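You operate a simulated robot arm through the tools that you are given. There is no shell and no other tool. Be economical: measure what you need, move in short steps, check, and stop when the job is done.

You are at the controls of a simulated robot arm. One attempt, no reset.

Task
Start the hopper: gates out, air open, pointer in the green, switch on.
Fine: both gates on the chute; the switch comes last.

It is judged by the outcome, as a careful person would: the job done as asked, and still so three seconds after it is handed in. It fails if anything else is knocked over, pushed out of place, dropped, spilled or broken.

Robot
A 6-joint arm with a fingered hand, hanging from a carriage that runs on a rail from [1240, -2] to [-1240, 2] (x, y) and turns from -305 to 383 degrees about z. Base frame: it is fixed where the carriage stands at the start and does not move with it; the origin is on the floor, on the carriage's upright axis, x ahead of it, y to its left, z up. Lengths are in mm, angles in degrees, forces in N, time in s.
With the tool pointing down near the work surface it reaches from about 560 to 800 mm from the robot's upright axis, wherever it stands. Its first joint turns from -166.0 to 166.0 degrees. Places, roughly: black water knob [300, 500, 1000]; blue air knob [900, 600, 900]; blue water knob [900, 600, 1400]; hull gate [100, 500, 1300]; hull knob [300, 500, 1100]; pellet gate [600, 500, 1300]; pellet knob [300, 500, 1300]; small black knob [900, 600, 1200]; yellow switch [800, 600, 1100]. Payload 4 kg.
The TCP is the grasp point between the finger pads, 29 mm short of the fingertips. In the tool frame z runs along the fingers and y along their closing line. Largest opening 100 mm; the body of the gripper starts 34 mm behind the TCP. The gripper is a hand of 5 fingers: y runs from the thumb to the fingers, the wrist lies at [-15, -114, -189] in the tool frame.
Orientation is told as [roll, pitch, yaw] about the base's x, y, z axes, in that order, counted from this pose: with the fingers straight down and the wrist toward the robot, the tool's x, y and z point along [0, 1, 0], [1, 0, 0] and [0, 0, -1] of the base frame.

Tools
- The arm moves only by the tool drive_tool. Its argument "rows" is a list of rows, each an object (a shift or turn left out is 0) with "dp": the shift along the base's x, y, z in units of 20 mm (1.0 is 20 mm), a list of three; "turn": the turn, a rotation vector about the base's x, y, z in units of 4 degrees (1.0 is 4 degrees), a list of three. In form: [{"dp": [dx, dy, dz], "turn": [wx, wy, wz]}, ...]. A call has 1 to 20 rows; each row shifts and turns the commanded pose from where the row before left it. A call with a number of a shift or a turn outside -1 to 1 is refused whole. Each row takes 0.2 s and may step no farther than 50 mm and 8.6 degrees from the row before; otherwise, the whole call is refused. Where a pose cannot be reached the arm comes as near as it can. A force on the tool above 40 N (or 10 N above the force at the start of the call, whichever is more), or a blocked arm, ends the call early, and 0.2 s more pass. In this call time passes only in rows, and 0.2 s behind the last. The reply holds the time, the measured pose of the TCP, the force on the tool along the base axes, the opening and the grip force, in the units named above and with some noise, with the torque about the TCP (base axes, N m) and any sound that the robot's microphone picked up.
- Cameras (640 x 400 px; columns grow to the right, rows downward): "scene" is now at [202.4, 73, 1782.1]; the picture's right is [1.00, -0.05, 0.00], its down [-0.04, -0.79, -0.61] and it looks along [0.03, 0.61, -0.79] (base axes); focal length 267 px, centre (320, 200). "wrist" rides on the gripper at [66, -86, -121] in the tool frame; the picture's right is [-0.76, 0.31, -0.58], its down [-0.59, -0.70, 0.40] and it looks along [-0.28, 0.64, 0.71] (tool axes); focal length 247 px, centre (320, 200). There is no depth. A picture from a camera that has moved, and an enlarged one, comes with that camera's place and axes in the base frame and with its lens.
- grab_frame(camera): a new picture of that camera. The clock stands still meanwhile.
- slide_trunk(by): slides the trunk up (or, below 0, down) by that many mm; the arm and the scene camera ride with it, the base frame stays. It gives what a move gives, with no picture.
- steer(legs): drives the robot by 1 to 6 legs, each [ahead, left, turn to the left] in mm, mm and degrees, along the robot's own axes; the way and the turn of a leg run together, so that a leg with both is an arc; at most 1500 mm and 180 degrees a leg. The arm and the cameras ride along, it lands a little off, and it stops where it bumps. It keeps to its track: a leg is cut to what the track allows. It gives what a move gives.
- move_fingers(index, middle, ring, little, thumb_bend, thumb_turn): sets how far each is bent, from 0 (flat) to 1 (curled in); at 0.3 the hand is open as for a grip, at 0.7 the pads meet at the TCP. One left out holds its place. A second passes; each finger stops where it meets its share of the squeeze, and holds until it gets a number again. It is the only way to open and close the hand. It gives what a move gives, with no picture; readings hold the bend of each and the force on index, middle, ring, little, thumb and palm. thumb_turn goes from beside the hand (0) to across from the fingers (1), as for a grip.
- head_to(pan, tilt): turns the head with the scene camera to pan (to the left, within 155 degrees either way) and tilt (down, from -29 to 69), counted from straight ahead of the robot. It gives what a move gives.
- enlarge(camera, box): a new picture of the part [left, top, right, bottom] of that camera's present view, enlarged. The clock stands still meanwhile.
- hand_in(): hands the job in; it is judged then, once.

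Work in short steps. Places have to be worked out from the pictures, the camera data and where the tool is seen: move nearer, look again, correct. Check each grasp and each placing, and mend what went wrong. You have 120 turns and 90 pictures in all, those below and enlarged ones among them. Open the gripper and draw the arm clear of the work before you hand the job in, unless the task says otherwise; then end with one line.

The tools are called after "Emit:" as a command line: name --argument value ..., lists and objects as JSON in quotes. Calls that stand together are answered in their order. drive_tool: Moves the arm, as the interface text tells. Its arguments: {"type":"object","properties":{"rows":{"type":"array"}},"required":["rows"]} The other tools are called the same way: slide_trunk (by) slides the trunk up or down; move_fingers (index, middle, ring, little, thumb_bend, thumb_turn) moves the fingers one by one; steer (legs) drives the base; head_to (pan, tilt) turns the head that bears the scene camera; grab_frame (camera) takes a picture; enlarge (camera, box) takes an enlarged picture of a part of a camera's view; hand_in () hands the job in.

At the start:

```text
t: 0.0
tcp_pos: [374.0, 370.1, 1000.4]
tcp_rot: [0.1, 0.0, 0.1]
force: [-0.1, -0.7, 0.1]
moment: [0.03, -0.02, -0.02]
finger_gap: 99.8
grip_force: 0.0
shape: jaw
bend: [0.3, 0.3, 0.3, 0.3, 0.3, 0.98]
finger forces: [0.1, 0.1, 0.0, 0.1, 0.0, 0.0]
trunk travel left (down, up): [-500.0, 100.0]
robot x, y, heading: [2.9, -1.7, -0.1]
head pan, tilt: [87.3, 52.6]
```

scene: 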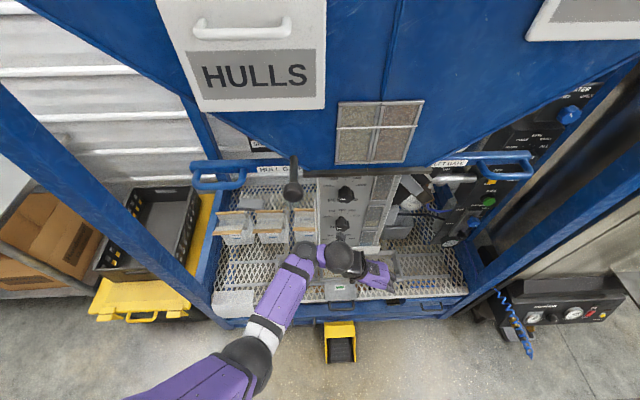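
wrist: 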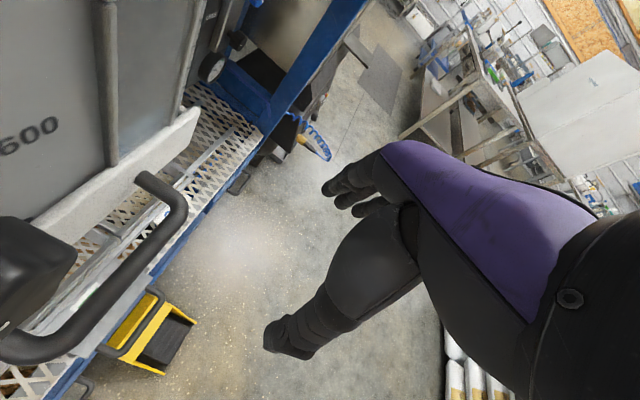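

The scene shows the hopper from above; I look with less tilt to see the panels squarely.

Emit:
head_to --pan 87 --tilt 25

Emit:
grab_frame --camera "scene"

Emit:
head_to --pan 45 --tilt 35

Emit:
grab_frame --camera "scene"

```text
t: 0.9
tcp_pos: [374.5, 368.7, 1001.4]
tcp_rot: [0.0, 0.1, 0.0]
force: [0.1, 0.2, 0.7]
moment: [-0.03, -0.01, 0.0]
finger_gap: 99.5
grip_force: 0.0
shape: jaw
bend: [0.3, 0.3, 0.3, 0.3, 0.3, 0.98]
finger forces: [0.0, 0.0, 0.1, 0.0, 0.0, 0.1]
trunk travel left (down, up): [-500.0, 100.0]
robot x, y, heading: [-1.2, 4.0, 0.0]
head pan, tilt: [87.0, 25.0]
```

```text
87 pictures are left
camera scene: at [203.7, 90.5, 1822.9], right [1.0, -0.05, 0.0], down [-0.02, -0.42, -0.91], along [0.05, 0.9, -0.42], focal length 267 px, centre (320, 200)
```

scene: 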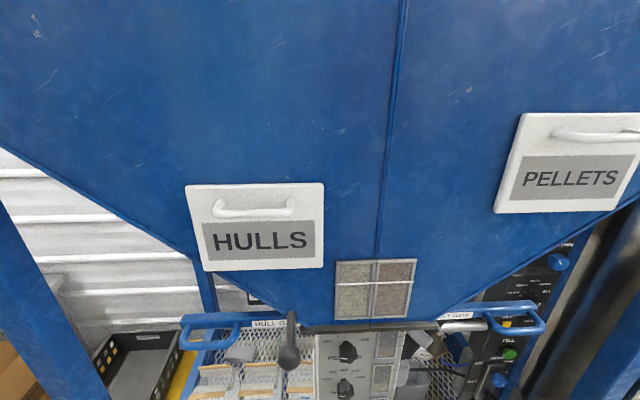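

```text
t: 2.0
tcp_pos: [374.9, 368.5, 998.4]
tcp_rot: [0.0, -0.1, 0.0]
force: [0.1, 0.0, 0.2]
moment: [0.0, -0.03, 0.02]
finger_gap: 99.8
grip_force: 0.1
shape: jaw
bend: [0.3, 0.3, 0.3, 0.3, 0.3, 0.98]
finger forces: [0.1, 0.0, 0.0, 0.0, 0.0, 0.0]
trunk travel left (down, up): [-500.0, 100.0]
robot x, y, heading: [-1.9, 2.6, 0.0]
head pan, tilt: [45.0, 35.0]
```

```text
86 pictures are left
camera scene: at [261.1, 60.8, 1807.2], right [0.71, -0.71, 0.0], down [-0.41, -0.41, -0.82], along [0.58, 0.58, -0.57], focal length 267 px, centre (320, 200)
```

scene: 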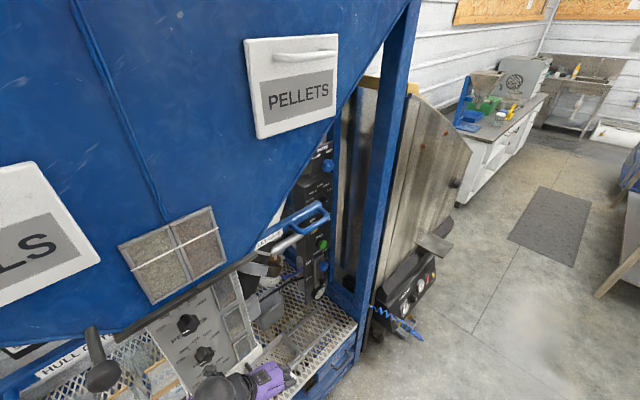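

I enlarge the parts: right panel, central panel, gates.

Emit:
enlarge --camera "scene" --box '[240, 130, 360, 310]'

Emit:
enlarge --camera "scene" --box '[60, 240, 320, 400]'

Emit:
enlarge --camera "scene" --box '[350, 260, 450, 340]'

```text
2.22 times, centred on (300, 220) of scene
camera zoom: at [261.1, 60.8, 1807.2], right [0.71, -0.71, 0.0], down [-0.41, -0.41, -0.82], along [0.58, 0.58, -0.57], focal length 594 px, centre (364, 156)
```

zoom: 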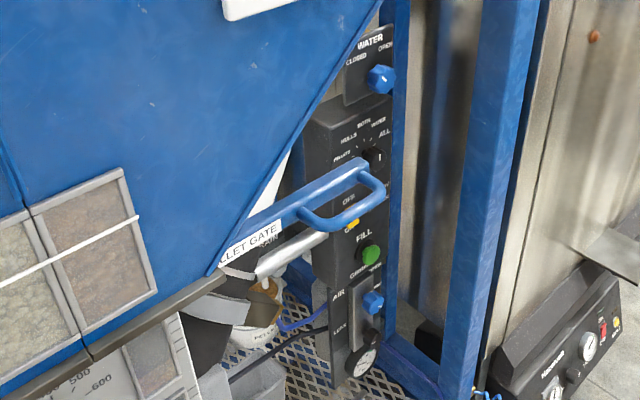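

```text
2.46 times, centred on (190, 320) of scene
camera zoom: at [261.1, 60.8, 1807.2], right [0.71, -0.71, 0.0], down [-0.41, -0.41, -0.82], along [0.58, 0.58, -0.57], focal length 658 px, centre (640, -95)
```

zoom: 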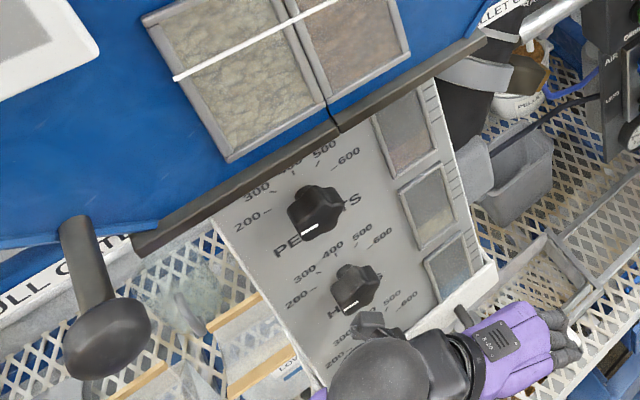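

```text
5.00 times, centred on (400, 300) of scene
camera zoom: at [261.1, 60.8, 1807.2], right [0.71, -0.71, 0.0], down [-0.41, -0.41, -0.82], along [0.58, 0.58, -0.57], focal length 1336 px, centre (-80, -300)
```

zoom: 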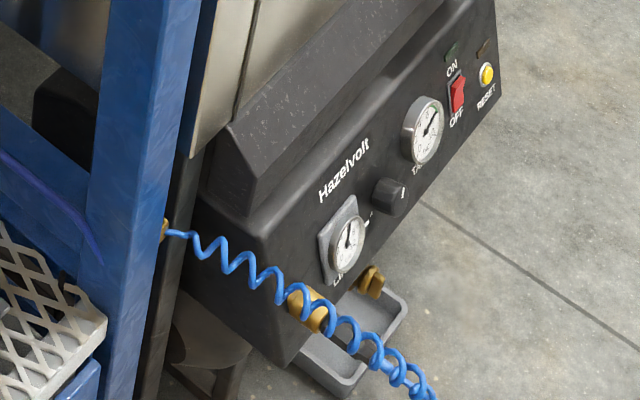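

I turn the robot away so the arm clears the machine, then lower the trunk to view the panels level.

Emit:
steer --legs '[[0, 0, -55]]'

Emit:
slide_trunk --by -400

Emit:
head_to --pan 145 --tilt 10

Emit:
grab_frame --camera "scene"

Emit:
head_to --pan 95 --tilt 15

Emit:
grab_frame --camera "scene"

```text
t: 4.9
tcp_pos: [515.0, -98.9, 1000.3]
tcp_rot: [0.0, 0.0, -55.4]
force: [0.1, 0.9, 0.0]
moment: [0.02, 0.0, 0.01]
finger_gap: 99.7
grip_force: 0.0
shape: jaw
bend: [0.3, 0.3, 0.3, 0.3, 0.3, 0.98]
finger forces: [0.0, 0.0, 0.0, 0.1, 0.0, 0.0]
trunk travel left (down, up): [-500.0, 100.0]
robot x, y, heading: [-1.5, -3.0, -55.4]
head pan, tilt: [45.0, 35.0]
```

```text
t: 8.7
tcp_pos: [516.9, -98.9, 599.5]
tcp_rot: [0.0, 0.0, -55.5]
force: [-0.3, -0.8, -0.4]
moment: [-0.01, 0.05, 0.01]
finger_gap: 99.8
grip_force: 0.1
shape: jaw
bend: [0.3, 0.3, 0.3, 0.3, 0.3, 0.98]
finger forces: [0.0, 0.0, 0.0, 0.0, 0.1, 0.1]
trunk travel left (down, up): [-100.0, 500.0]
robot x, y, heading: [-5.9, 0.6, -55.4]
head pan, tilt: [45.0, 35.0]
```

```text
t: 10.5
tcp_pos: [515.4, -99.8, 600.8]
tcp_rot: [0.1, 0.0, -55.4]
force: [0.5, 0.5, 0.0]
moment: [0.0, 0.01, 0.04]
finger_gap: 100.1
grip_force: 0.1
shape: jaw
bend: [0.3, 0.3, 0.3, 0.3, 0.3, 0.98]
finger forces: [0.1, 0.0, 0.0, 0.0, 0.0, 0.0]
trunk travel left (down, up): [-100.0, 500.0]
robot x, y, heading: [0.2, 0.4, -55.4]
head pan, tilt: [145.0, 10.0]
```

```text
82 pictures are left
camera scene: at [113.1, -73.2, 1447.3], right [1.0, -0.01, 0.0], down [0.0, -0.17, -0.98], along [0.01, 0.98, -0.17], focal length 267 px, centre (320, 200)
```

scene: 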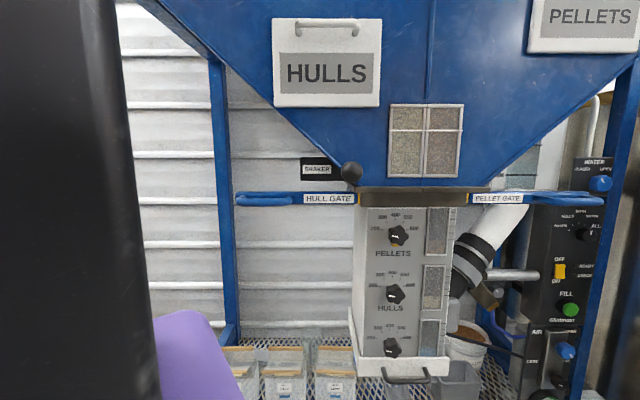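

```text
t: 11.7
tcp_pos: [515.6, -99.6, 599.7]
tcp_rot: [0.0, -0.1, -55.4]
force: [0.2, 0.3, 1.1]
moment: [-0.01, 0.04, 0.02]
finger_gap: 99.8
grip_force: 0.0
shape: jaw
bend: [0.3, 0.3, 0.3, 0.3, 0.3, 0.98]
finger forces: [0.0, 0.0, 0.1, 0.0, 0.1, 0.0]
trunk travel left (down, up): [-100.0, 500.0]
robot x, y, heading: [-2.8, -2.6, -55.5]
head pan, tilt: [95.0, 15.0]
```

```text
81 pictures are left
camera scene: at [184.3, -106.7, 1439.2], right [0.64, -0.77, 0.0], down [-0.2, -0.16, -0.97], along [0.74, 0.62, -0.26], focal length 267 px, centre (320, 200)
```

scene: 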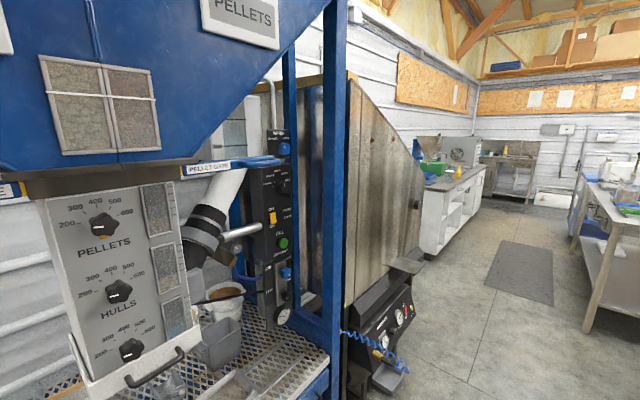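

Enlarging from the front view: panel on the right and gates.

Emit:
enlarge --camera "scene" --box '[220, 110, 320, 340]'

Emit:
head_to --pan 130 --tilt 10

Emit:
enlarge --camera "scene" --box '[420, 130, 600, 400]'

Emit:
enlarge --camera "scene" --box '[170, 130, 320, 230]'

Emit:
enlarge --camera "scene" --box '[320, 150, 520, 260]'

```text
1.74 times, centred on (270, 225) of scene
camera zoom: at [184.3, -106.7, 1439.2], right [0.64, -0.77, 0.0], down [-0.2, -0.16, -0.97], along [0.74, 0.62, -0.26], focal length 464 px, centre (407, 156)
```

zoom: 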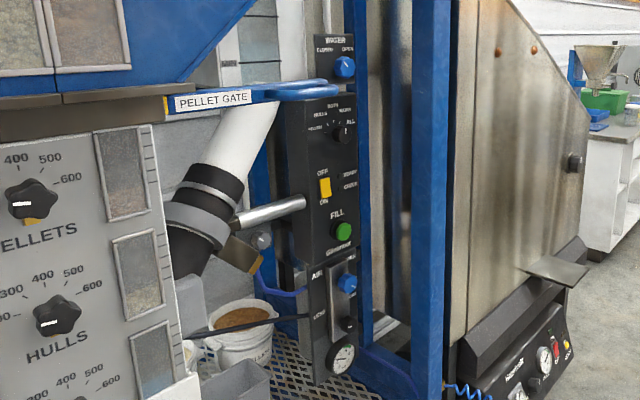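

```text
t: 12.7
tcp_pos: [516.1, -99.6, 600.2]
tcp_rot: [0.0, 0.1, -55.4]
force: [-0.3, 0.5, -1.1]
moment: [0.0, 0.01, -0.03]
finger_gap: 99.8
grip_force: 0.0
shape: jaw
bend: [0.3, 0.3, 0.3, 0.3, 0.3, 0.98]
finger forces: [0.0, 0.0, 0.0, 0.0, 0.0, 0.1]
trunk travel left (down, up): [-100.0, 500.0]
robot x, y, heading: [1.2, -2.2, -55.3]
head pan, tilt: [130.0, 10.0]
```

```text
1.48 times, centred on (510, 265) of scene
camera zoom: at [137.2, -76.6, 1447.4], right [0.96, -0.27, 0.0], down [-0.05, -0.17, -0.98], along [0.26, 0.95, -0.17], focal length 396 px, centre (38, 104)
```

zoom: 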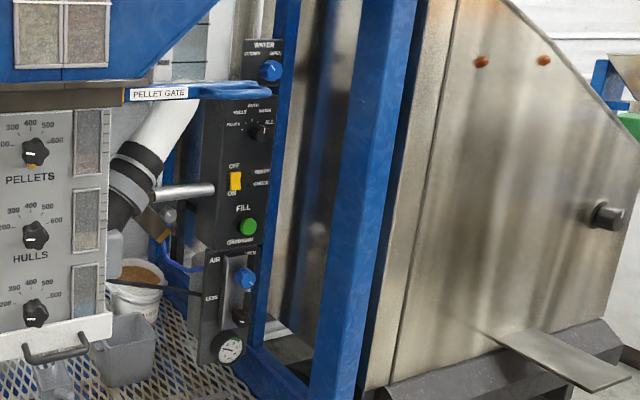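

```text
4.00 times, centred on (245, 180) of scene
camera zoom: at [137.2, -76.6, 1447.4], right [0.96, -0.27, 0.0], down [-0.05, -0.17, -0.98], along [0.26, 0.95, -0.17], focal length 1068 px, centre (620, 280)
```

zoom: 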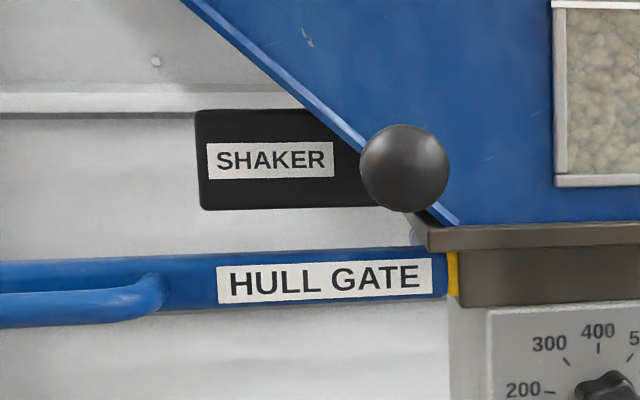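

```text
3.20 times, centred on (420, 205) of scene
camera zoom: at [137.2, -76.6, 1447.4], right [0.96, -0.27, 0.0], down [-0.05, -0.17, -0.98], along [0.26, 0.95, -0.17], focal length 855 px, centre (0, 184)
```

zoom: 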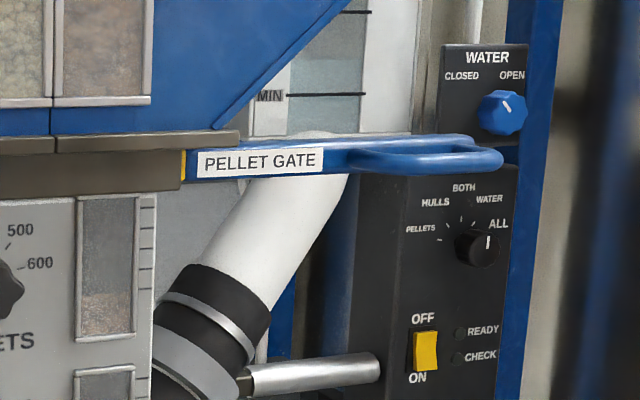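

Now a closer view of the air panel and the switch.

Emit:
enlarge --camera "scene" --box '[540, 290, 610, 385]'

Emit:
head_to --pan 110 --tilt 20

Emit:
grab_frame --camera "scene"

```text
4.21 times, centred on (575, 338) of scene
camera zoom: at [137.2, -76.6, 1447.4], right [0.96, -0.27, 0.0], down [-0.05, -0.17, -0.98], along [0.26, 0.95, -0.17], focal length 1125 px, centre (-754, -379)
```

zoom: 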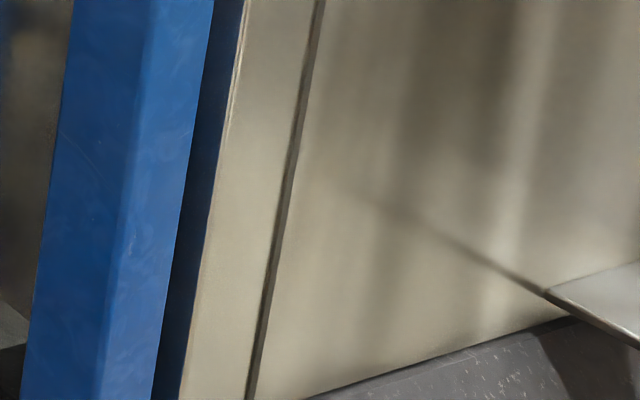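

```text
t: 13.5
tcp_pos: [515.0, -98.4, 600.9]
tcp_rot: [0.0, 0.0, -55.5]
force: [0.4, -0.1, 0.1]
moment: [-0.02, 0.0, 0.02]
finger_gap: 100.0
grip_force: 0.1
shape: jaw
bend: [0.3, 0.3, 0.3, 0.3, 0.3, 0.98]
finger forces: [0.0, 0.1, 0.0, 0.1, 0.1, 0.0]
trunk travel left (down, up): [-100.0, 500.0]
robot x, y, heading: [1.7, 0.3, -55.4]
head pan, tilt: [110.0, 20.0]
```

```text
75 pictures are left
camera scene: at [166.3, -90.3, 1431.1], right [0.82, -0.58, 0.0], down [-0.2, -0.28, -0.94], along [0.54, 0.77, -0.34], focal length 267 px, centre (320, 200)
```

scene: 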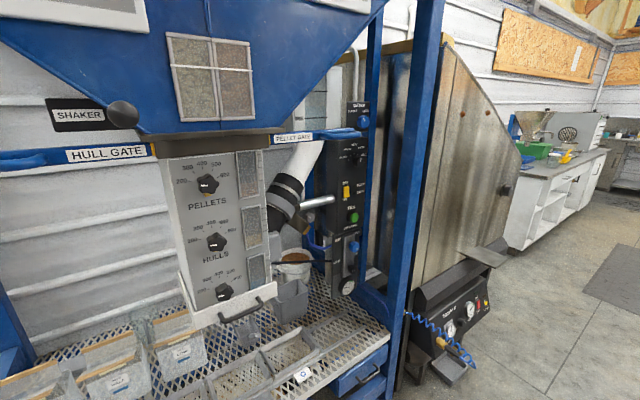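

Emit:
enlarge --camera "scene" --box '[310, 220, 380, 300]'

Emit:
enlarge --camera "scene" --box '[320, 90, 390, 230]'

```text
5.00 times, centred on (345, 260) of scene
camera zoom: at [166.3, -90.3, 1431.1], right [0.82, -0.58, 0.0], down [-0.2, -0.28, -0.94], along [0.54, 0.77, -0.34], focal length 1336 px, centre (195, -100)
```

zoom: 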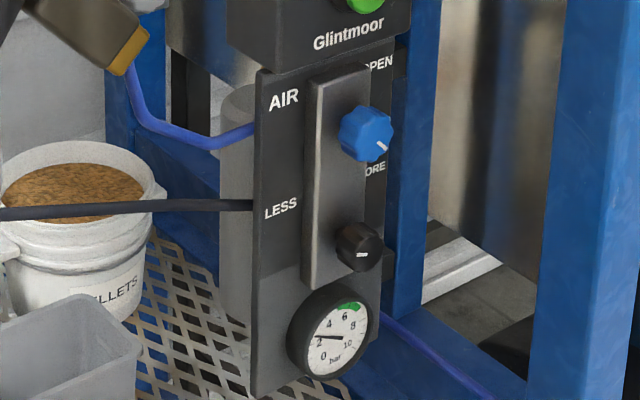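

```text
2.86 times, centred on (355, 160) of scene
camera zoom: at [166.3, -90.3, 1431.1], right [0.82, -0.58, 0.0], down [-0.2, -0.28, -0.94], along [0.54, 0.77, -0.34], focal length 763 px, centre (220, 314)
```

zoom: 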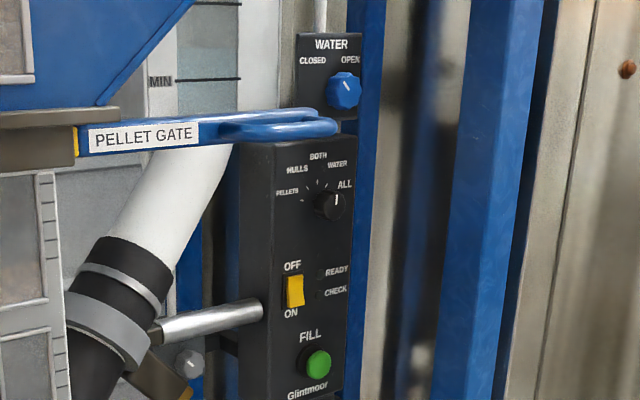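

Panels read: gates slide out sideways (hull to the left, pellet to the right), air gauge is at about 2 bar with green around 6. Estimated hull loop x −55…75, y≈475, z≈1356; pellet loop x 565…685; shaker lever ball at [167,343,1417] to be avoided. I raise the trunk and run left along the rail.

Emit:
slide_trunk --by 400

Emit:
steer --legs '[[-258, -369, 0]]'

```text
t: 17.3
tcp_pos: [515.8, -99.1, 1000.0]
tcp_rot: [0.1, 0.0, -55.4]
force: [-0.7, -0.2, -0.6]
moment: [0.03, -0.01, -0.03]
finger_gap: 99.9
grip_force: 0.0
shape: jaw
bend: [0.3, 0.3, 0.3, 0.3, 0.3, 0.98]
finger forces: [0.1, 0.0, 0.0, 0.0, 0.0, 0.1]
trunk travel left (down, up): [-500.0, 100.0]
robot x, y, heading: [2.9, 0.9, -55.2]
head pan, tilt: [110.0, 20.0]
```

```text
t: 20.0
tcp_pos: [64.5, -99.8, 1000.9]
tcp_rot: [0.0, -0.1, -55.6]
force: [1.3, -0.1, -0.5]
moment: [0.0, -0.02, 0.0]
finger_gap: 99.9
grip_force: 0.1
shape: jaw
bend: [0.3, 0.3, 0.3, 0.3, 0.3, 0.98]
finger forces: [0.0, 0.0, 0.1, 0.0, 0.0, 0.0]
trunk travel left (down, up): [-500.0, 100.0]
robot x, y, heading: [-449.0, -0.6, -55.8]
head pan, tilt: [110.0, 20.0]
```

Now I pitch the hand from down to forward, lifting meanwhile.

Emit:
drive_tool --rows '[{"dp": [0.1, -0.05, 0.4], "turn": [-0.825, -0.565, 0]}, {"dp": [0.1, -0.05, 0.4], "turn": [-0.825, -0.565, 0]}, {"dp": [0.1, -0.05, 0.4], "turn": [-0.825, -0.565, 0]}, {"dp": [0.1, -0.05, 0.4], "turn": [-0.825, -0.565, 0]}, {"dp": [0.1, -0.05, 0.4], "turn": [-0.825, -0.565, 0]}, {"dp": [0.1, -0.05, 0.4], "turn": [-0.825, -0.565, 0]}, {"dp": [0.1, -0.05, 0.4], "turn": [-0.825, -0.565, 0]}, {"dp": [0.1, -0.05, 0.4], "turn": [-0.825, -0.565, 0]}, {"dp": [0.1, -0.05, 0.4], "turn": [-0.825, -0.565, 0]}, {"dp": [0.1, -0.05, 0.4], "turn": [-0.825, -0.565, 0]}, {"dp": [0.1, -0.05, 0.4], "turn": [-0.825, -0.565, 0]}, {"dp": [0.1, -0.05, 0.4], "turn": [-0.825, -0.565, 0]}, {"dp": [0.1, -0.05, 0.4], "turn": [-0.825, -0.565, 0]}, {"dp": [0.1, -0.05, 0.4], "turn": [-0.825, -0.565, 0]}, {"dp": [0.1, -0.05, 0.4], "turn": [-0.825, -0.565, 0]}, {"dp": [0.1, -0.05, 0.4], "turn": [-0.825, -0.565, 0]}, {"dp": [0.1, -0.05, 0.4], "turn": [-0.825, -0.565, 0]}, {"dp": [0.1, -0.05, 0.4], "turn": [-0.825, -0.565, 0]}, {"dp": [0.1, -0.05, 0.4], "turn": [-0.825, -0.565, 0]}, {"dp": [0.1, -0.05, 0.4], "turn": [-0.825, -0.565, 0]}]'

```text
t: 24.2
tcp_pos: [100.6, -126.0, 1169.8]
tcp_rot: [-0.2, -79.8, -55.0]
force: [0.0, 0.0, -0.2]
moment: [0.03, 0.0, -0.04]
finger_gap: 99.8
grip_force: 0.0
shape: jaw
bend: [0.3, 0.3, 0.3, 0.3, 0.3, 0.98]
finger forces: [0.0, 0.0, 0.0, 0.1, 0.1, 0.1]
out of reach, approached as far as the arm can: row 20
trunk travel left (down, up): [-500.0, 100.0]
robot x, y, heading: [-450.8, 2.0, -55.6]
head pan, tilt: [110.0, 20.0]
```

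Now yaw the hand toward the robot's left (final direction +y after turning the carriage).

Emit:
drive_tool --rows '[{"dp": [0.1, -0.1, 0], "turn": [0, 0, 1]}, {"dp": [0.1, -0.1, 0], "turn": [0, 0, 1]}, {"dp": [0.1, -0.1, 0], "turn": [0, 0, 1]}, {"dp": [0.1, -0.1, 0], "turn": [0, 0, 1]}, {"dp": [0.1, -0.1, 0], "turn": [0, 0, 1]}, {"dp": [0.1, -0.1, 0], "turn": [0, 0, 1]}, {"dp": [0.1, -0.1, 0], "turn": [0, 0, 1]}, {"dp": [0.1, -0.1, 0], "turn": [0, 0, 1]}, {"dp": [0.1, -0.1, 0], "turn": [0, 0, 1]}, {"dp": [0.1, -0.1, 0], "turn": [0, 0, 1]}, {"dp": [0.1, -0.1, 0], "turn": [0, 0, 1]}, {"dp": [0.1, -0.1, 0], "turn": [0, 0, 1]}, {"dp": [0.1, -0.1, 0], "turn": [0, 0, 1]}, {"dp": [0.1, -0.1, 0], "turn": [0, 0, 1]}, {"dp": [0.1, -0.1, 0], "turn": [0, 0, 1]}, {"dp": [0.1, -0.1, 0], "turn": [0, 0, 1]}, {"dp": [0.1, -0.1, 0], "turn": [0, 0, 1]}, {"dp": [0.1, -0.1, 0], "turn": [0, 0, 1]}, {"dp": [0.1, -0.1, 0], "turn": [0, 0, 1]}, {"dp": [0.1, -0.1, 0], "turn": [0, 0, 1]}]'

```text
t: 28.4
tcp_pos: [121.8, -155.7, 1201.5]
tcp_rot: [0.4, -80.0, 24.1]
force: [-0.6, 0.2, 0.1]
moment: [0.05, -0.01, 0.01]
finger_gap: 99.7
grip_force: 0.1
shape: jaw
bend: [0.3, 0.3, 0.3, 0.3, 0.3, 0.98]
finger forces: [0.0, 0.0, 0.1, 0.0, 0.1, 0.0]
out of reach, approached as far as the arm can: row 19, 20
trunk travel left (down, up): [-500.0, 100.0]
robot x, y, heading: [-447.7, 1.2, -55.9]
head pan, tilt: [110.0, 20.0]
```

Pose is limited low down; I raise the hand toward gate height and finish the turn.

Emit:
drive_tool --rows '[{"dp": [0, 0, 1]}, {"dp": [0, 0, 1]}, {"dp": [0, 0, 1]}, {"dp": [0, 0, 1]}, {"dp": [0, 0, 1], "turn": [0.34, -0.76, 0]}, {"dp": [0, 0, 1], "turn": [0.34, -0.76, 0]}, {"dp": [0, 0, 1], "turn": [0.34, -0.76, 0]}, {"dp": [0, 0, 1], "turn": [0, 0, 1]}, {"dp": [0, 0, 0], "turn": [0, 0, 1]}, {"dp": [0, 0, 0], "turn": [0, 0, 0.7]}]'

Emit:
grab_frame --camera "scene"

```text
t: 30.6
tcp_pos: [122.7, -158.1, 1360.3]
tcp_rot: [-16.3, -90.0, 51.6]
force: [-0.4, 0.5, -0.5]
moment: [0.02, 0.01, 0.01]
finger_gap: 99.7
grip_force: 0.0
shape: jaw
bend: [0.3, 0.3, 0.3, 0.3, 0.3, 0.98]
finger forces: [0.0, 0.2, 0.0, 0.0, 0.0, 0.0]
trunk travel left (down, up): [-500.0, 100.0]
robot x, y, heading: [-453.0, -3.2, -55.5]
head pan, tilt: [110.0, 20.0]
```

```text
72 pictures are left
camera scene: at [-284.2, -90.2, 1831.1], right [0.81, -0.58, 0.0], down [-0.2, -0.28, -0.94], along [0.55, 0.76, -0.34], focal length 267 px, centre (320, 200)
```

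scene: 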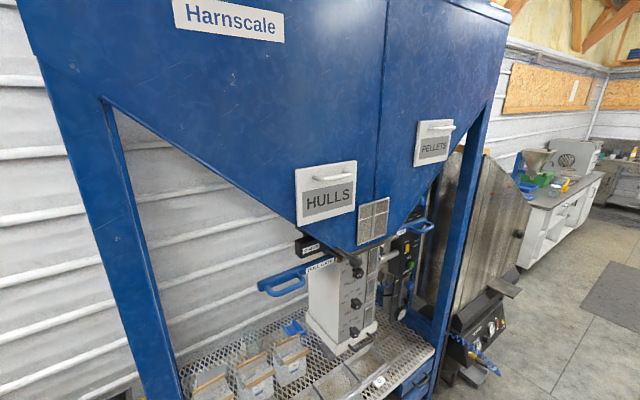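

Pose reached; view shows post at x≈−300 clear of the way. I back off 60 mm and turn the carriage so the hand faces the hull loop.

Emit:
drive_tool --rows '[{"dp": [-0.83, -0.57, 0]}, {"dp": [-0.83, -0.57, 0]}, {"dp": [-0.83, -0.57, 0]}]'

Emit:
steer --legs '[[0, 0, 55.5]]'

Emit:
head_to --pan 45 --tilt 42

Emit:
grab_frame --camera "scene"

Emit:
grab_frame --camera "wrist"

```text
t: 31.4
tcp_pos: [72.3, -190.2, 1361.1]
tcp_rot: [2.7, -89.9, 32.4]
force: [-0.1, 0.3, -1.1]
moment: [-0.03, -0.02, -0.03]
finger_gap: 99.6
grip_force: 0.0
shape: jaw
bend: [0.3, 0.3, 0.3, 0.3, 0.3, 0.98]
finger forces: [0.0, 0.0, 0.1, 0.0, 0.1, 0.0]
trunk travel left (down, up): [-500.0, 100.0]
robot x, y, heading: [-447.9, 1.4, -55.7]
head pan, tilt: [110.0, 20.0]
```

```text
t: 34.3
tcp_pos: [3.5, 322.9, 1360.7]
tcp_rot: [-5.4, -90.0, 96.1]
force: [0.2, 0.0, -0.6]
moment: [-0.01, -0.01, -0.01]
finger_gap: 99.8
grip_force: 0.1
shape: jaw
bend: [0.3, 0.3, 0.3, 0.3, 0.3, 0.98]
finger forces: [0.0, 0.0, 0.0, 0.0, 0.1, 0.1]
trunk travel left (down, up): [-500.0, 100.0]
robot x, y, heading: [-449.4, 1.2, -0.1]
head pan, tilt: [110.0, 20.0]
```

```text
t: 35.7
tcp_pos: [4.1, 323.0, 1361.6]
tcp_rot: [-6.9, -89.9, 97.6]
force: [0.1, -0.3, -0.1]
moment: [0.01, 0.01, 0.02]
finger_gap: 99.5
grip_force: 0.1
shape: jaw
bend: [0.3, 0.3, 0.3, 0.3, 0.3, 0.98]
finger forces: [0.1, 0.0, 0.0, 0.0, 0.0, 0.0]
trunk travel left (down, up): [-500.0, 100.0]
robot x, y, heading: [-451.5, 2.2, -0.4]
head pan, tilt: [45.0, 42.0]
```

```text
71 pictures are left
camera scene: at [-192.0, 57.4, 1796.7], right [0.7, -0.71, 0.0], down [-0.47, -0.47, -0.74], along [0.53, 0.52, -0.67], focal length 267 px, centre (320, 200)
```

scene: 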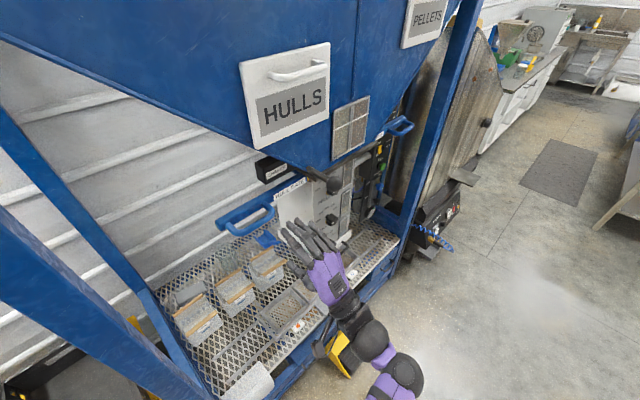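

```text
70 pictures are left
camera wrist: at [-59.2, 200.6, 1274.9], right [0.76, -0.57, 0.31], down [0.58, 0.41, -0.7], along [0.27, 0.72, 0.64], focal length 247 px, centre (320, 200)
```

wrist: 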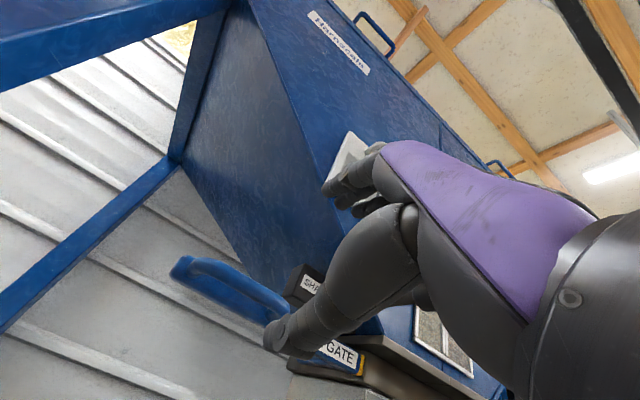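

Emit:
enlarge --camera "scene" --box '[190, 150, 350, 270]'

Emit:
enlarge --camera "wrist" --box '[160, 230, 380, 380]'

```text
3.33 times, centred on (270, 210) of scene
camera zoom: at [-192.0, 57.4, 1796.7], right [0.7, -0.71, 0.0], down [-0.47, -0.47, -0.74], along [0.53, 0.52, -0.67], focal length 890 px, centre (487, 167)
```

zoom: 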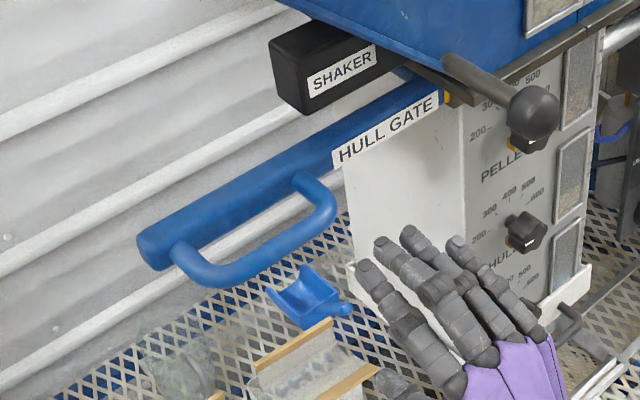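

```text
2.67 times, centred on (270, 305) of wrist
camera zoom: at [-59.2, 200.6, 1274.9], right [0.76, -0.57, 0.31], down [0.58, 0.41, -0.7], along [0.27, 0.72, 0.64], focal length 659 px, centre (453, -80)
```

zoom: 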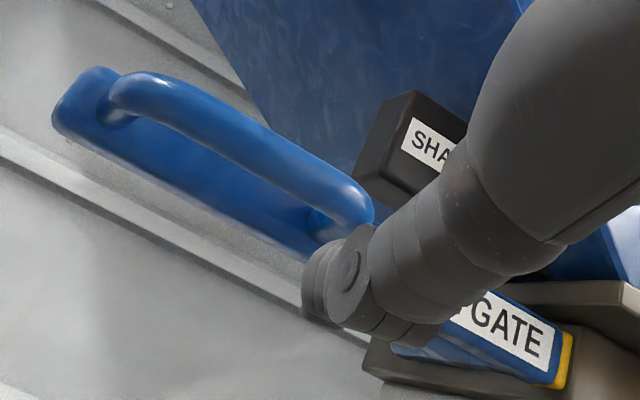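

Loop tube front is about y≈435, z≈1357, legs at x≈−52 and 38: too narrow for four fingers. I straighten ring and little to find which side they are on.

Emit:
move_fingers --ring 0 --little 0

Emit:
enlarge --camera "scene" --box '[230, 170, 390, 290]'

```text
t: 36.7
tcp_pos: [3.8, 322.9, 1361.5]
tcp_rot: [-6.6, -89.9, 97.3]
force: [-0.2, -0.5, 0.0]
moment: [0.02, 0.0, -0.01]
finger_gap: 98.3
grip_force: 0.0
shape: fingers
bend: [0.3, 0.3, 0.0, 0.0, 0.3, 0.98]
finger forces: [0.1, 0.0, 0.0, 0.0, 0.1, 0.0]
trunk travel left (down, up): [-500.0, 100.0]
robot x, y, heading: [-449.9, 1.6, -0.1]
head pan, tilt: [45.0, 42.0]
```

```text
3.33 times, centred on (310, 230) of scene
camera zoom: at [-192.0, 57.4, 1796.7], right [0.7, -0.71, 0.0], down [-0.47, -0.47, -0.74], along [0.53, 0.52, -0.67], focal length 890 px, centre (353, 100)
```

zoom: 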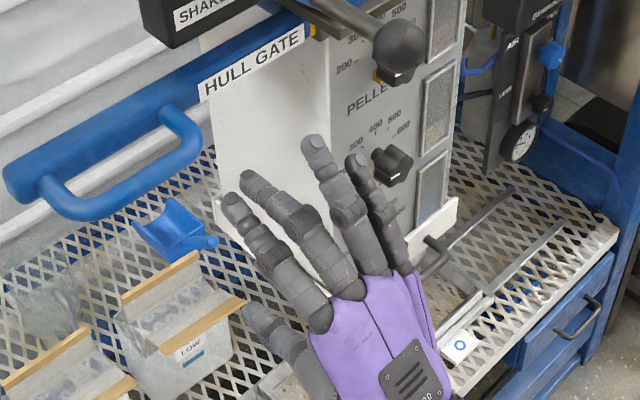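

Index is on the left. I move so that index and middle straddle the loop's front tube: TCP to about [−15, 425, 1357].

Emit:
drive_tool --rows '[{"dp": [-0.95, 0, -0.2]}, {"dp": [0, 0.9, 0]}, {"dp": [0, 0.9, 0]}, {"dp": [0, 0.9, 0]}, {"dp": [0, 0.9, 0]}, {"dp": [0, 0.9, 0]}, {"dp": [0, 0.6, 0]}]'

Emit:
enlarge --camera "scene" --box '[190, 150, 350, 270]'

Emit:
grab_frame --camera "wrist"

```text
t: 38.3
tcp_pos: [-15.7, 425.3, 1356.5]
tcp_rot: [-18.9, -89.9, 109.6]
force: [-0.6, 0.6, 0.3]
moment: [0.01, 0.0, 0.0]
finger_gap: 98.3
grip_force: 0.0
shape: fingers
bend: [0.3, 0.3, 0.0, 0.0, 0.3, 0.98]
finger forces: [0.0, 0.0, 0.0, 0.0, 0.0, 0.0]
trunk travel left (down, up): [-500.0, 100.0]
robot x, y, heading: [-453.0, 3.3, 0.3]
head pan, tilt: [45.0, 42.0]
```

```text
3.33 times, centred on (270, 210) of scene
camera zoom: at [-192.0, 57.3, 1796.7], right [0.7, -0.71, 0.0], down [-0.48, -0.47, -0.74], along [0.53, 0.52, -0.67], focal length 890 px, centre (487, 167)
```

zoom: 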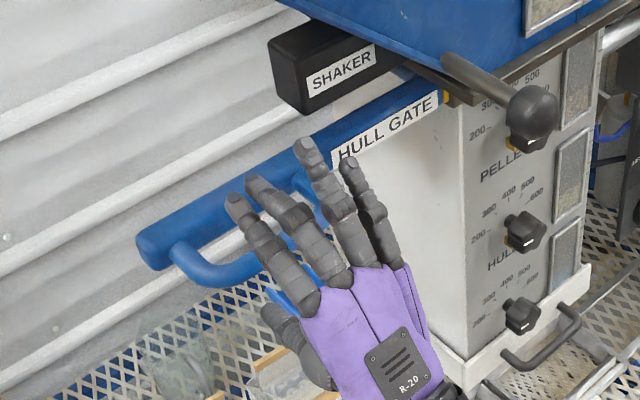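

```text
65 pictures are left
camera wrist: at [-78.4, 302.7, 1270.8], right [0.76, -0.57, 0.31], down [0.58, 0.41, -0.7], along [0.27, 0.72, 0.64], focal length 247 px, centre (320, 200)
```

wrist: 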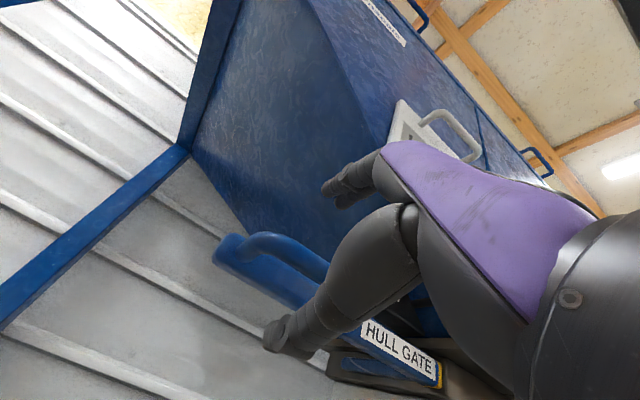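

Triangulating again puts the tube nearer y≈460, z≈1356. I advance another 32 mm.

Emit:
drive_tool --rows '[{"dp": [0, 0.8, 0]}, {"dp": [0, 0.8, 0]}]'

Emit:
enlarge --camera "scene" --box '[190, 150, 350, 270]'

Emit:
grab_frame --camera "wrist"

```text
t: 38.9
tcp_pos: [-15.2, 457.0, 1355.8]
tcp_rot: [-25.6, -89.9, 116.3]
force: [0.2, -0.4, -0.2]
moment: [-0.01, 0.03, 0.01]
finger_gap: 98.5
grip_force: 0.1
shape: fingers
bend: [0.3, 0.3, 0.0, 0.0, 0.3, 0.98]
finger forces: [0.0, 0.0, 0.0, 0.0, 0.0, 0.0]
trunk travel left (down, up): [-500.0, 100.0]
robot x, y, heading: [-448.9, -1.8, -0.5]
head pan, tilt: [45.0, 42.0]
```

```text
3.33 times, centred on (270, 210) of scene
camera zoom: at [-191.9, 57.3, 1796.7], right [0.7, -0.71, 0.0], down [-0.47, -0.47, -0.74], along [0.53, 0.52, -0.67], focal length 890 px, centre (487, 167)
```

zoom: 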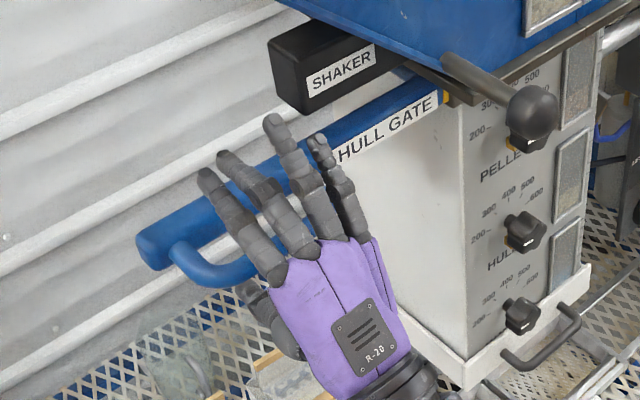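

```text
63 pictures are left
camera wrist: at [-78.1, 335.1, 1270.2], right [0.76, -0.57, 0.31], down [0.58, 0.4, -0.7], along [0.27, 0.72, 0.64], focal length 247 px, centre (320, 200)
```

wrist: 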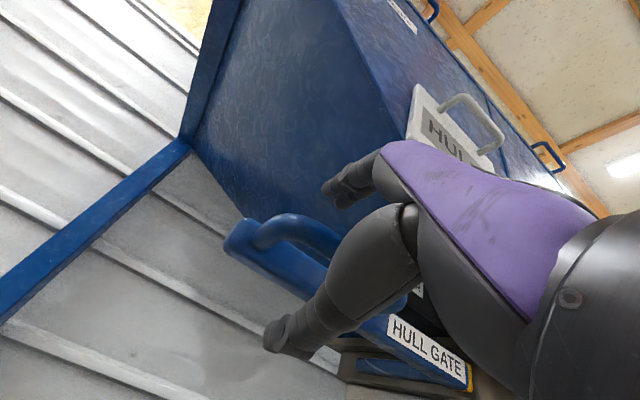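

The tube now passes through the TCP's pixel (330,242). I close index, middle and thumb.

Emit:
move_fingers --index 0.75 --middle 0.75 --thumb_bend 0.75

Emit:
enlarge --camera "scene" --box '[190, 150, 350, 270]'

Emit:
grab_frame --camera "wrist"

```text
t: 39.9
tcp_pos: [-15.5, 458.4, 1355.3]
tcp_rot: [12.6, -89.9, 78.2]
force: [0.9, 1.6, -2.9]
moment: [0.0, -0.04, 0.04]
finger_gap: 0.0
grip_force: 1.6
shape: fingers
bend: [0.74, 0.75, 0.0, 0.0, 0.71, 0.98]
finger forces: [0.1, 0.0, 0.0, 0.1, 3.6, 0.0]
trunk travel left (down, up): [-500.0, 100.0]
robot x, y, heading: [-446.7, 0.8, -0.1]
head pan, tilt: [45.0, 42.0]
```

```text
3.33 times, centred on (270, 210) of scene
camera zoom: at [-192.0, 57.4, 1796.7], right [0.7, -0.71, 0.0], down [-0.48, -0.47, -0.74], along [0.53, 0.52, -0.67], focal length 890 px, centre (487, 167)
```

zoom: 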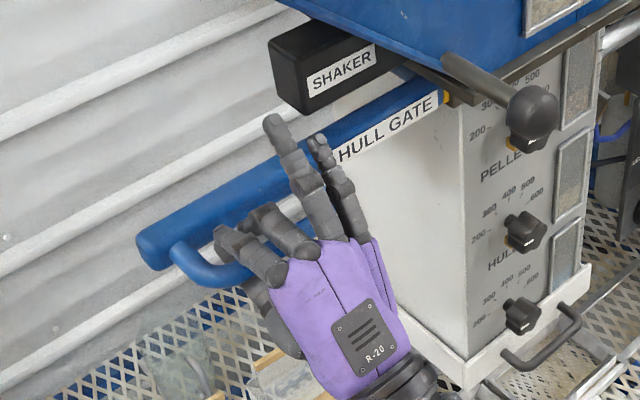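

```text
61 pictures are left
camera wrist: at [-78.3, 335.2, 1270.0], right [0.76, -0.57, 0.31], down [0.58, 0.4, -0.7], along [0.28, 0.72, 0.64], focal length 247 px, centre (320, 200)
```

wrist: 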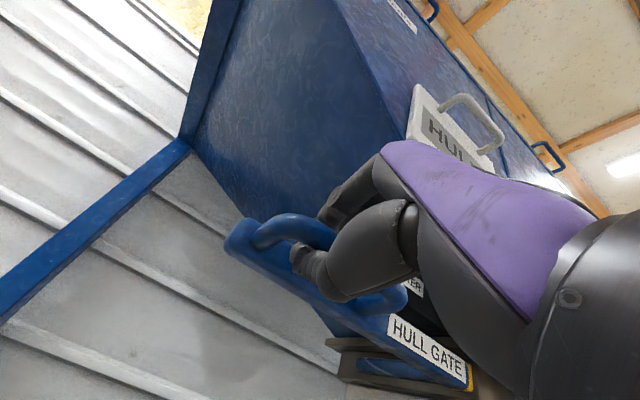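

Index and middle are hooked inside the loop with the thumb beneath. I pull left (−x) in steps.

Emit:
drive_tool --rows '[{"dp": [-0.5, 0, 0]}, {"dp": [-0.5, 0, 0]}, {"dp": [-0.5, 0, 0]}, {"dp": [-0.5, 0, 0]}, {"dp": [-0.5, 0, 0]}]'

Emit:
enlarge --camera "scene" --box '[190, 150, 350, 270]'

```text
t: 41.1
tcp_pos: [-63.5, 456.5, 1355.6]
tcp_rot: [1.3, -89.9, 89.6]
force: [2.1, 1.2, -4.9]
moment: [0.02, -0.03, 0.02]
finger_gap: 0.0
grip_force: 2.7
shape: fingers
bend: [0.74, 0.75, 0.0, 0.0, 0.71, 0.98]
finger forces: [0.0, 0.0, 0.1, 0.0, 5.2, 0.0]
trunk travel left (down, up): [-500.0, 100.0]
robot x, y, heading: [-446.4, -4.0, -0.6]
head pan, tilt: [45.0, 42.0]
```

```text
3.33 times, centred on (270, 210) of scene
camera zoom: at [-192.0, 57.4, 1796.7], right [0.7, -0.71, 0.0], down [-0.47, -0.47, -0.74], along [0.53, 0.52, -0.67], focal length 890 px, centre (487, 167)
```

zoom: 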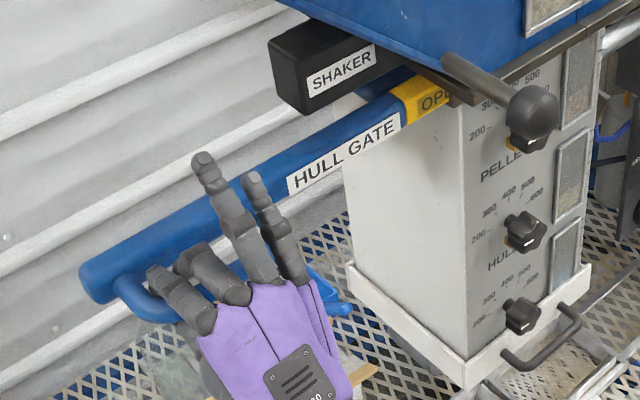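

The gate slides and a yellow "OPEN" band emerges. Continuing until it stops.

Emit:
drive_tool --rows '[{"dp": [-0.5, 0, 0]}, {"dp": [-0.5, 0, 0]}, {"dp": [-0.5, 0, 0]}, {"dp": [-0.5, 0, 0]}, {"dp": [-0.5, 0, 0]}, {"dp": [-0.5, 0, 0]}]'

Emit:
enlarge --camera "scene" --box '[190, 150, 350, 270]'

```text
t: 42.5
tcp_pos: [-117.8, 455.5, 1357.7]
tcp_rot: [-82.0, -89.8, 172.0]
force: [33.3, 3.4, -2.9]
moment: [0.15, -0.3, -0.4]
finger_gap: 10.7
grip_force: 16.9
shape: fingers
bend: [0.74, 0.75, 0.0, 0.0, 0.65, 1.0]
finger forces: [2.0, 6.8, 0.0, 0.0, 25.0, 0.0]
trunk travel left (down, up): [-500.0, 100.0]
robot x, y, heading: [-451.5, 6.5, -0.3]
head pan, tilt: [45.0, 42.0]
```

```text
3.33 times, centred on (270, 210) of scene
camera zoom: at [-190.0, 57.2, 1797.6], right [0.7, -0.71, 0.0], down [-0.47, -0.47, -0.74], along [0.53, 0.52, -0.67], focal length 890 px, centre (487, 167)
```

zoom: 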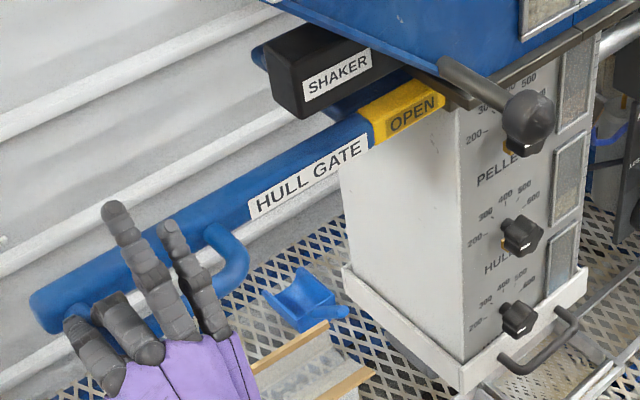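

Fully out ("OPEN" shown, stop reached at 33 N). I ease off 6 mm, then open the fingers.

Emit:
drive_tool --rows '[{"dp": [0.3, 0, 0]}]'

Emit:
move_fingers --index 0.25 --middle 0.25 --thumb_bend 0.25

Emit:
drive_tool --rows '[{"dp": [0, -1, 0]}, {"dp": [0, -1, 0]}, {"dp": [0, -1, 0]}, {"dp": [0, -1, 0]}, {"dp": [0, -1, 0]}, {"dp": [0, -1, 0]}, {"dp": [0, -1, 0]}]'

Emit:
enlarge --camera "scene" --box '[190, 150, 350, 270]'

```text
t: 42.9
tcp_pos: [-117.7, 456.5, 1358.7]
tcp_rot: [-113.5, -89.9, -155.8]
force: [21.2, -3.5, -2.6]
moment: [0.09, -0.21, -0.29]
finger_gap: 9.5
grip_force: 15.1
shape: fingers
bend: [0.74, 0.75, 0.0, 0.0, 0.64, 1.0]
finger forces: [3.9, 4.0, 0.1, 0.0, 21.5, 0.1]
trunk travel left (down, up): [-500.0, 100.0]
robot x, y, heading: [-450.6, -0.8, -0.2]
head pan, tilt: [45.0, 42.0]
```

```text
t: 43.9
tcp_pos: [-118.8, 457.9, 1356.0]
tcp_rot: [-5.4, -90.0, 96.2]
force: [-0.6, -0.1, -0.3]
moment: [0.02, 0.02, 0.0]
finger_gap: 107.0
grip_force: 0.1
shape: fingers
bend: [0.25, 0.25, 0.0, 0.0, 0.25, 0.98]
finger forces: [0.1, 0.0, 0.0, 0.0, 0.0, 0.0]
trunk travel left (down, up): [-500.0, 100.0]
robot x, y, heading: [-450.2, -1.4, -0.2]
head pan, tilt: [45.0, 42.0]
```

```text
t: 45.5
tcp_pos: [-119.6, 317.6, 1356.8]
tcp_rot: [2.0, -89.9, 88.6]
force: [-0.1, 0.7, 0.5]
moment: [-0.01, 0.02, -0.01]
finger_gap: 107.5
grip_force: 0.2
shape: fingers
bend: [0.25, 0.25, 0.0, 0.0, 0.25, 0.98]
finger forces: [0.0, 0.0, 0.1, 0.0, 0.1, 0.0]
trunk travel left (down, up): [-500.0, 100.0]
robot x, y, heading: [-449.9, 0.4, -0.2]
head pan, tilt: [45.0, 42.0]
```

```text
3.33 times, centred on (270, 210) of scene
camera zoom: at [-191.9, 57.5, 1796.7], right [0.7, -0.71, 0.0], down [-0.47, -0.47, -0.74], along [0.53, 0.52, -0.67], focal length 890 px, centre (487, 167)
```

zoom: 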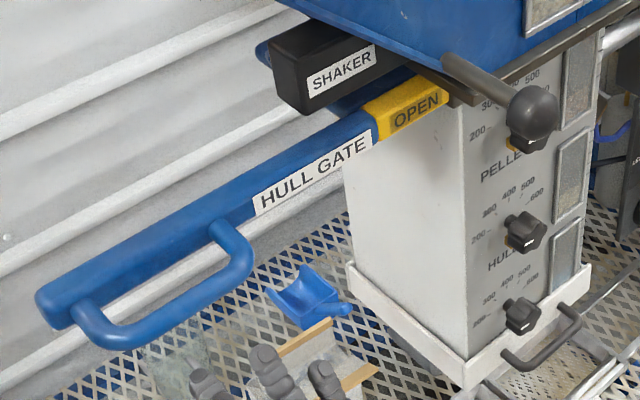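

Hull gate stays fully open. Now I turn away (to spare the shaker lever), run to x≈235 and turn back to face the pellet loop.

Emit:
steer --legs '[[0, 0, -45], [484, 484, 0], [0, 0, 45]]'

Emit:
head_to --pan 40 --tilt 42

Emit:
grab_frame --camera "scene"

Emit:
grab_frame --camera "wrist"

```text
t: 53.4
tcp_pos: [569.9, 318.3, 1356.6]
tcp_rot: [-4.1, -90.0, 95.2]
force: [0.3, 0.1, 0.4]
moment: [-0.01, 0.02, 0.03]
finger_gap: 107.3
grip_force: 0.0
shape: fingers
bend: [0.25, 0.25, 0.0, 0.0, 0.25, 0.98]
finger forces: [0.0, 0.0, 0.0, 0.1, 0.0, 0.1]
trunk travel left (down, up): [-500.0, 100.0]
robot x, y, heading: [243.5, -2.7, 0.1]
head pan, tilt: [45.0, 42.0]
```

```text
t: 54.1
tcp_pos: [571.1, 318.5, 1355.7]
tcp_rot: [1.1, -89.9, 89.8]
force: [0.4, -0.2, 0.0]
moment: [0.02, -0.01, 0.03]
finger_gap: 107.4
grip_force: 0.1
shape: fingers
bend: [0.25, 0.25, 0.0, 0.0, 0.25, 0.98]
finger forces: [0.0, 0.0, 0.0, 0.0, 0.0, 0.0]
trunk travel left (down, up): [-500.0, 100.0]
robot x, y, heading: [241.5, 1.0, 0.2]
head pan, tilt: [40.0, 42.0]
```

```text
57 pictures are left
camera scene: at [504.5, 52.4, 1796.7], right [0.64, -0.76, 0.0], down [-0.51, -0.43, -0.74], along [0.57, 0.48, -0.67], focal length 267 px, centre (320, 200)
```

scene: 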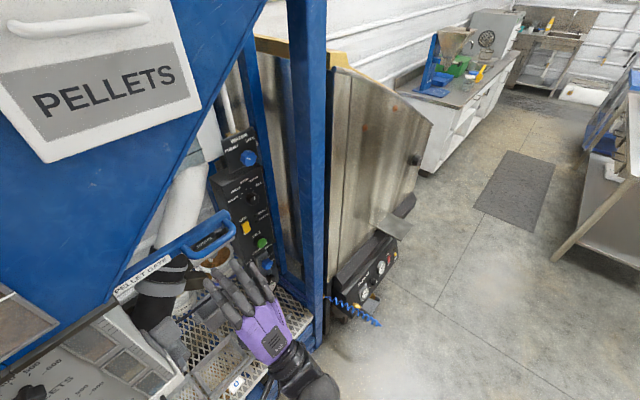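

```text
56 pictures are left
camera wrist: at [508.0, 195.2, 1270.8], right [0.77, -0.56, 0.31], down [0.58, 0.41, -0.7], along [0.27, 0.72, 0.64], focal length 247 px, centre (320, 200)
```

wrist: 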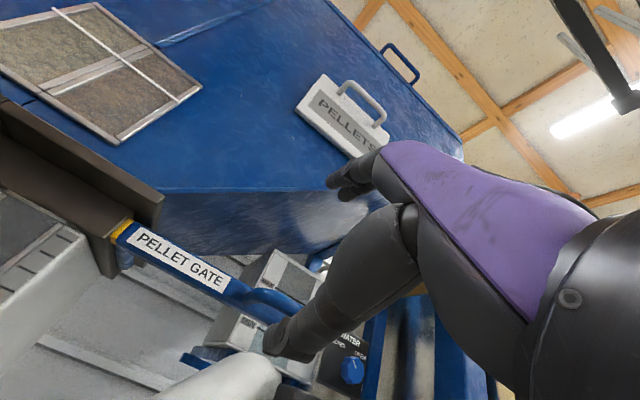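

Emit:
enlarge --camera "scene" --box '[100, 180, 310, 320]'

```text
2.86 times, centred on (205, 250) of scene
camera zoom: at [504.5, 52.4, 1796.7], right [0.64, -0.76, 0.0], down [-0.51, -0.43, -0.74], along [0.57, 0.48, -0.67], focal length 763 px, centre (649, 57)
```

zoom: 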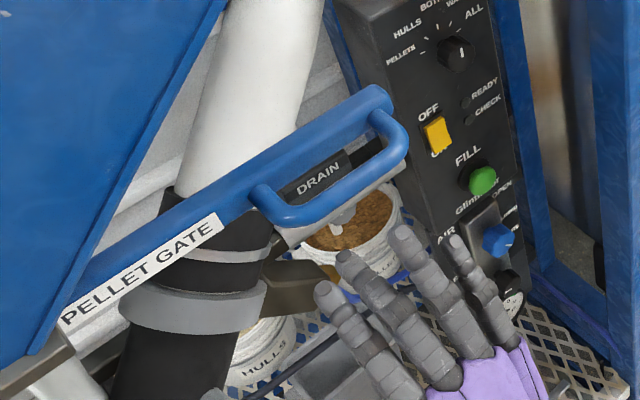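

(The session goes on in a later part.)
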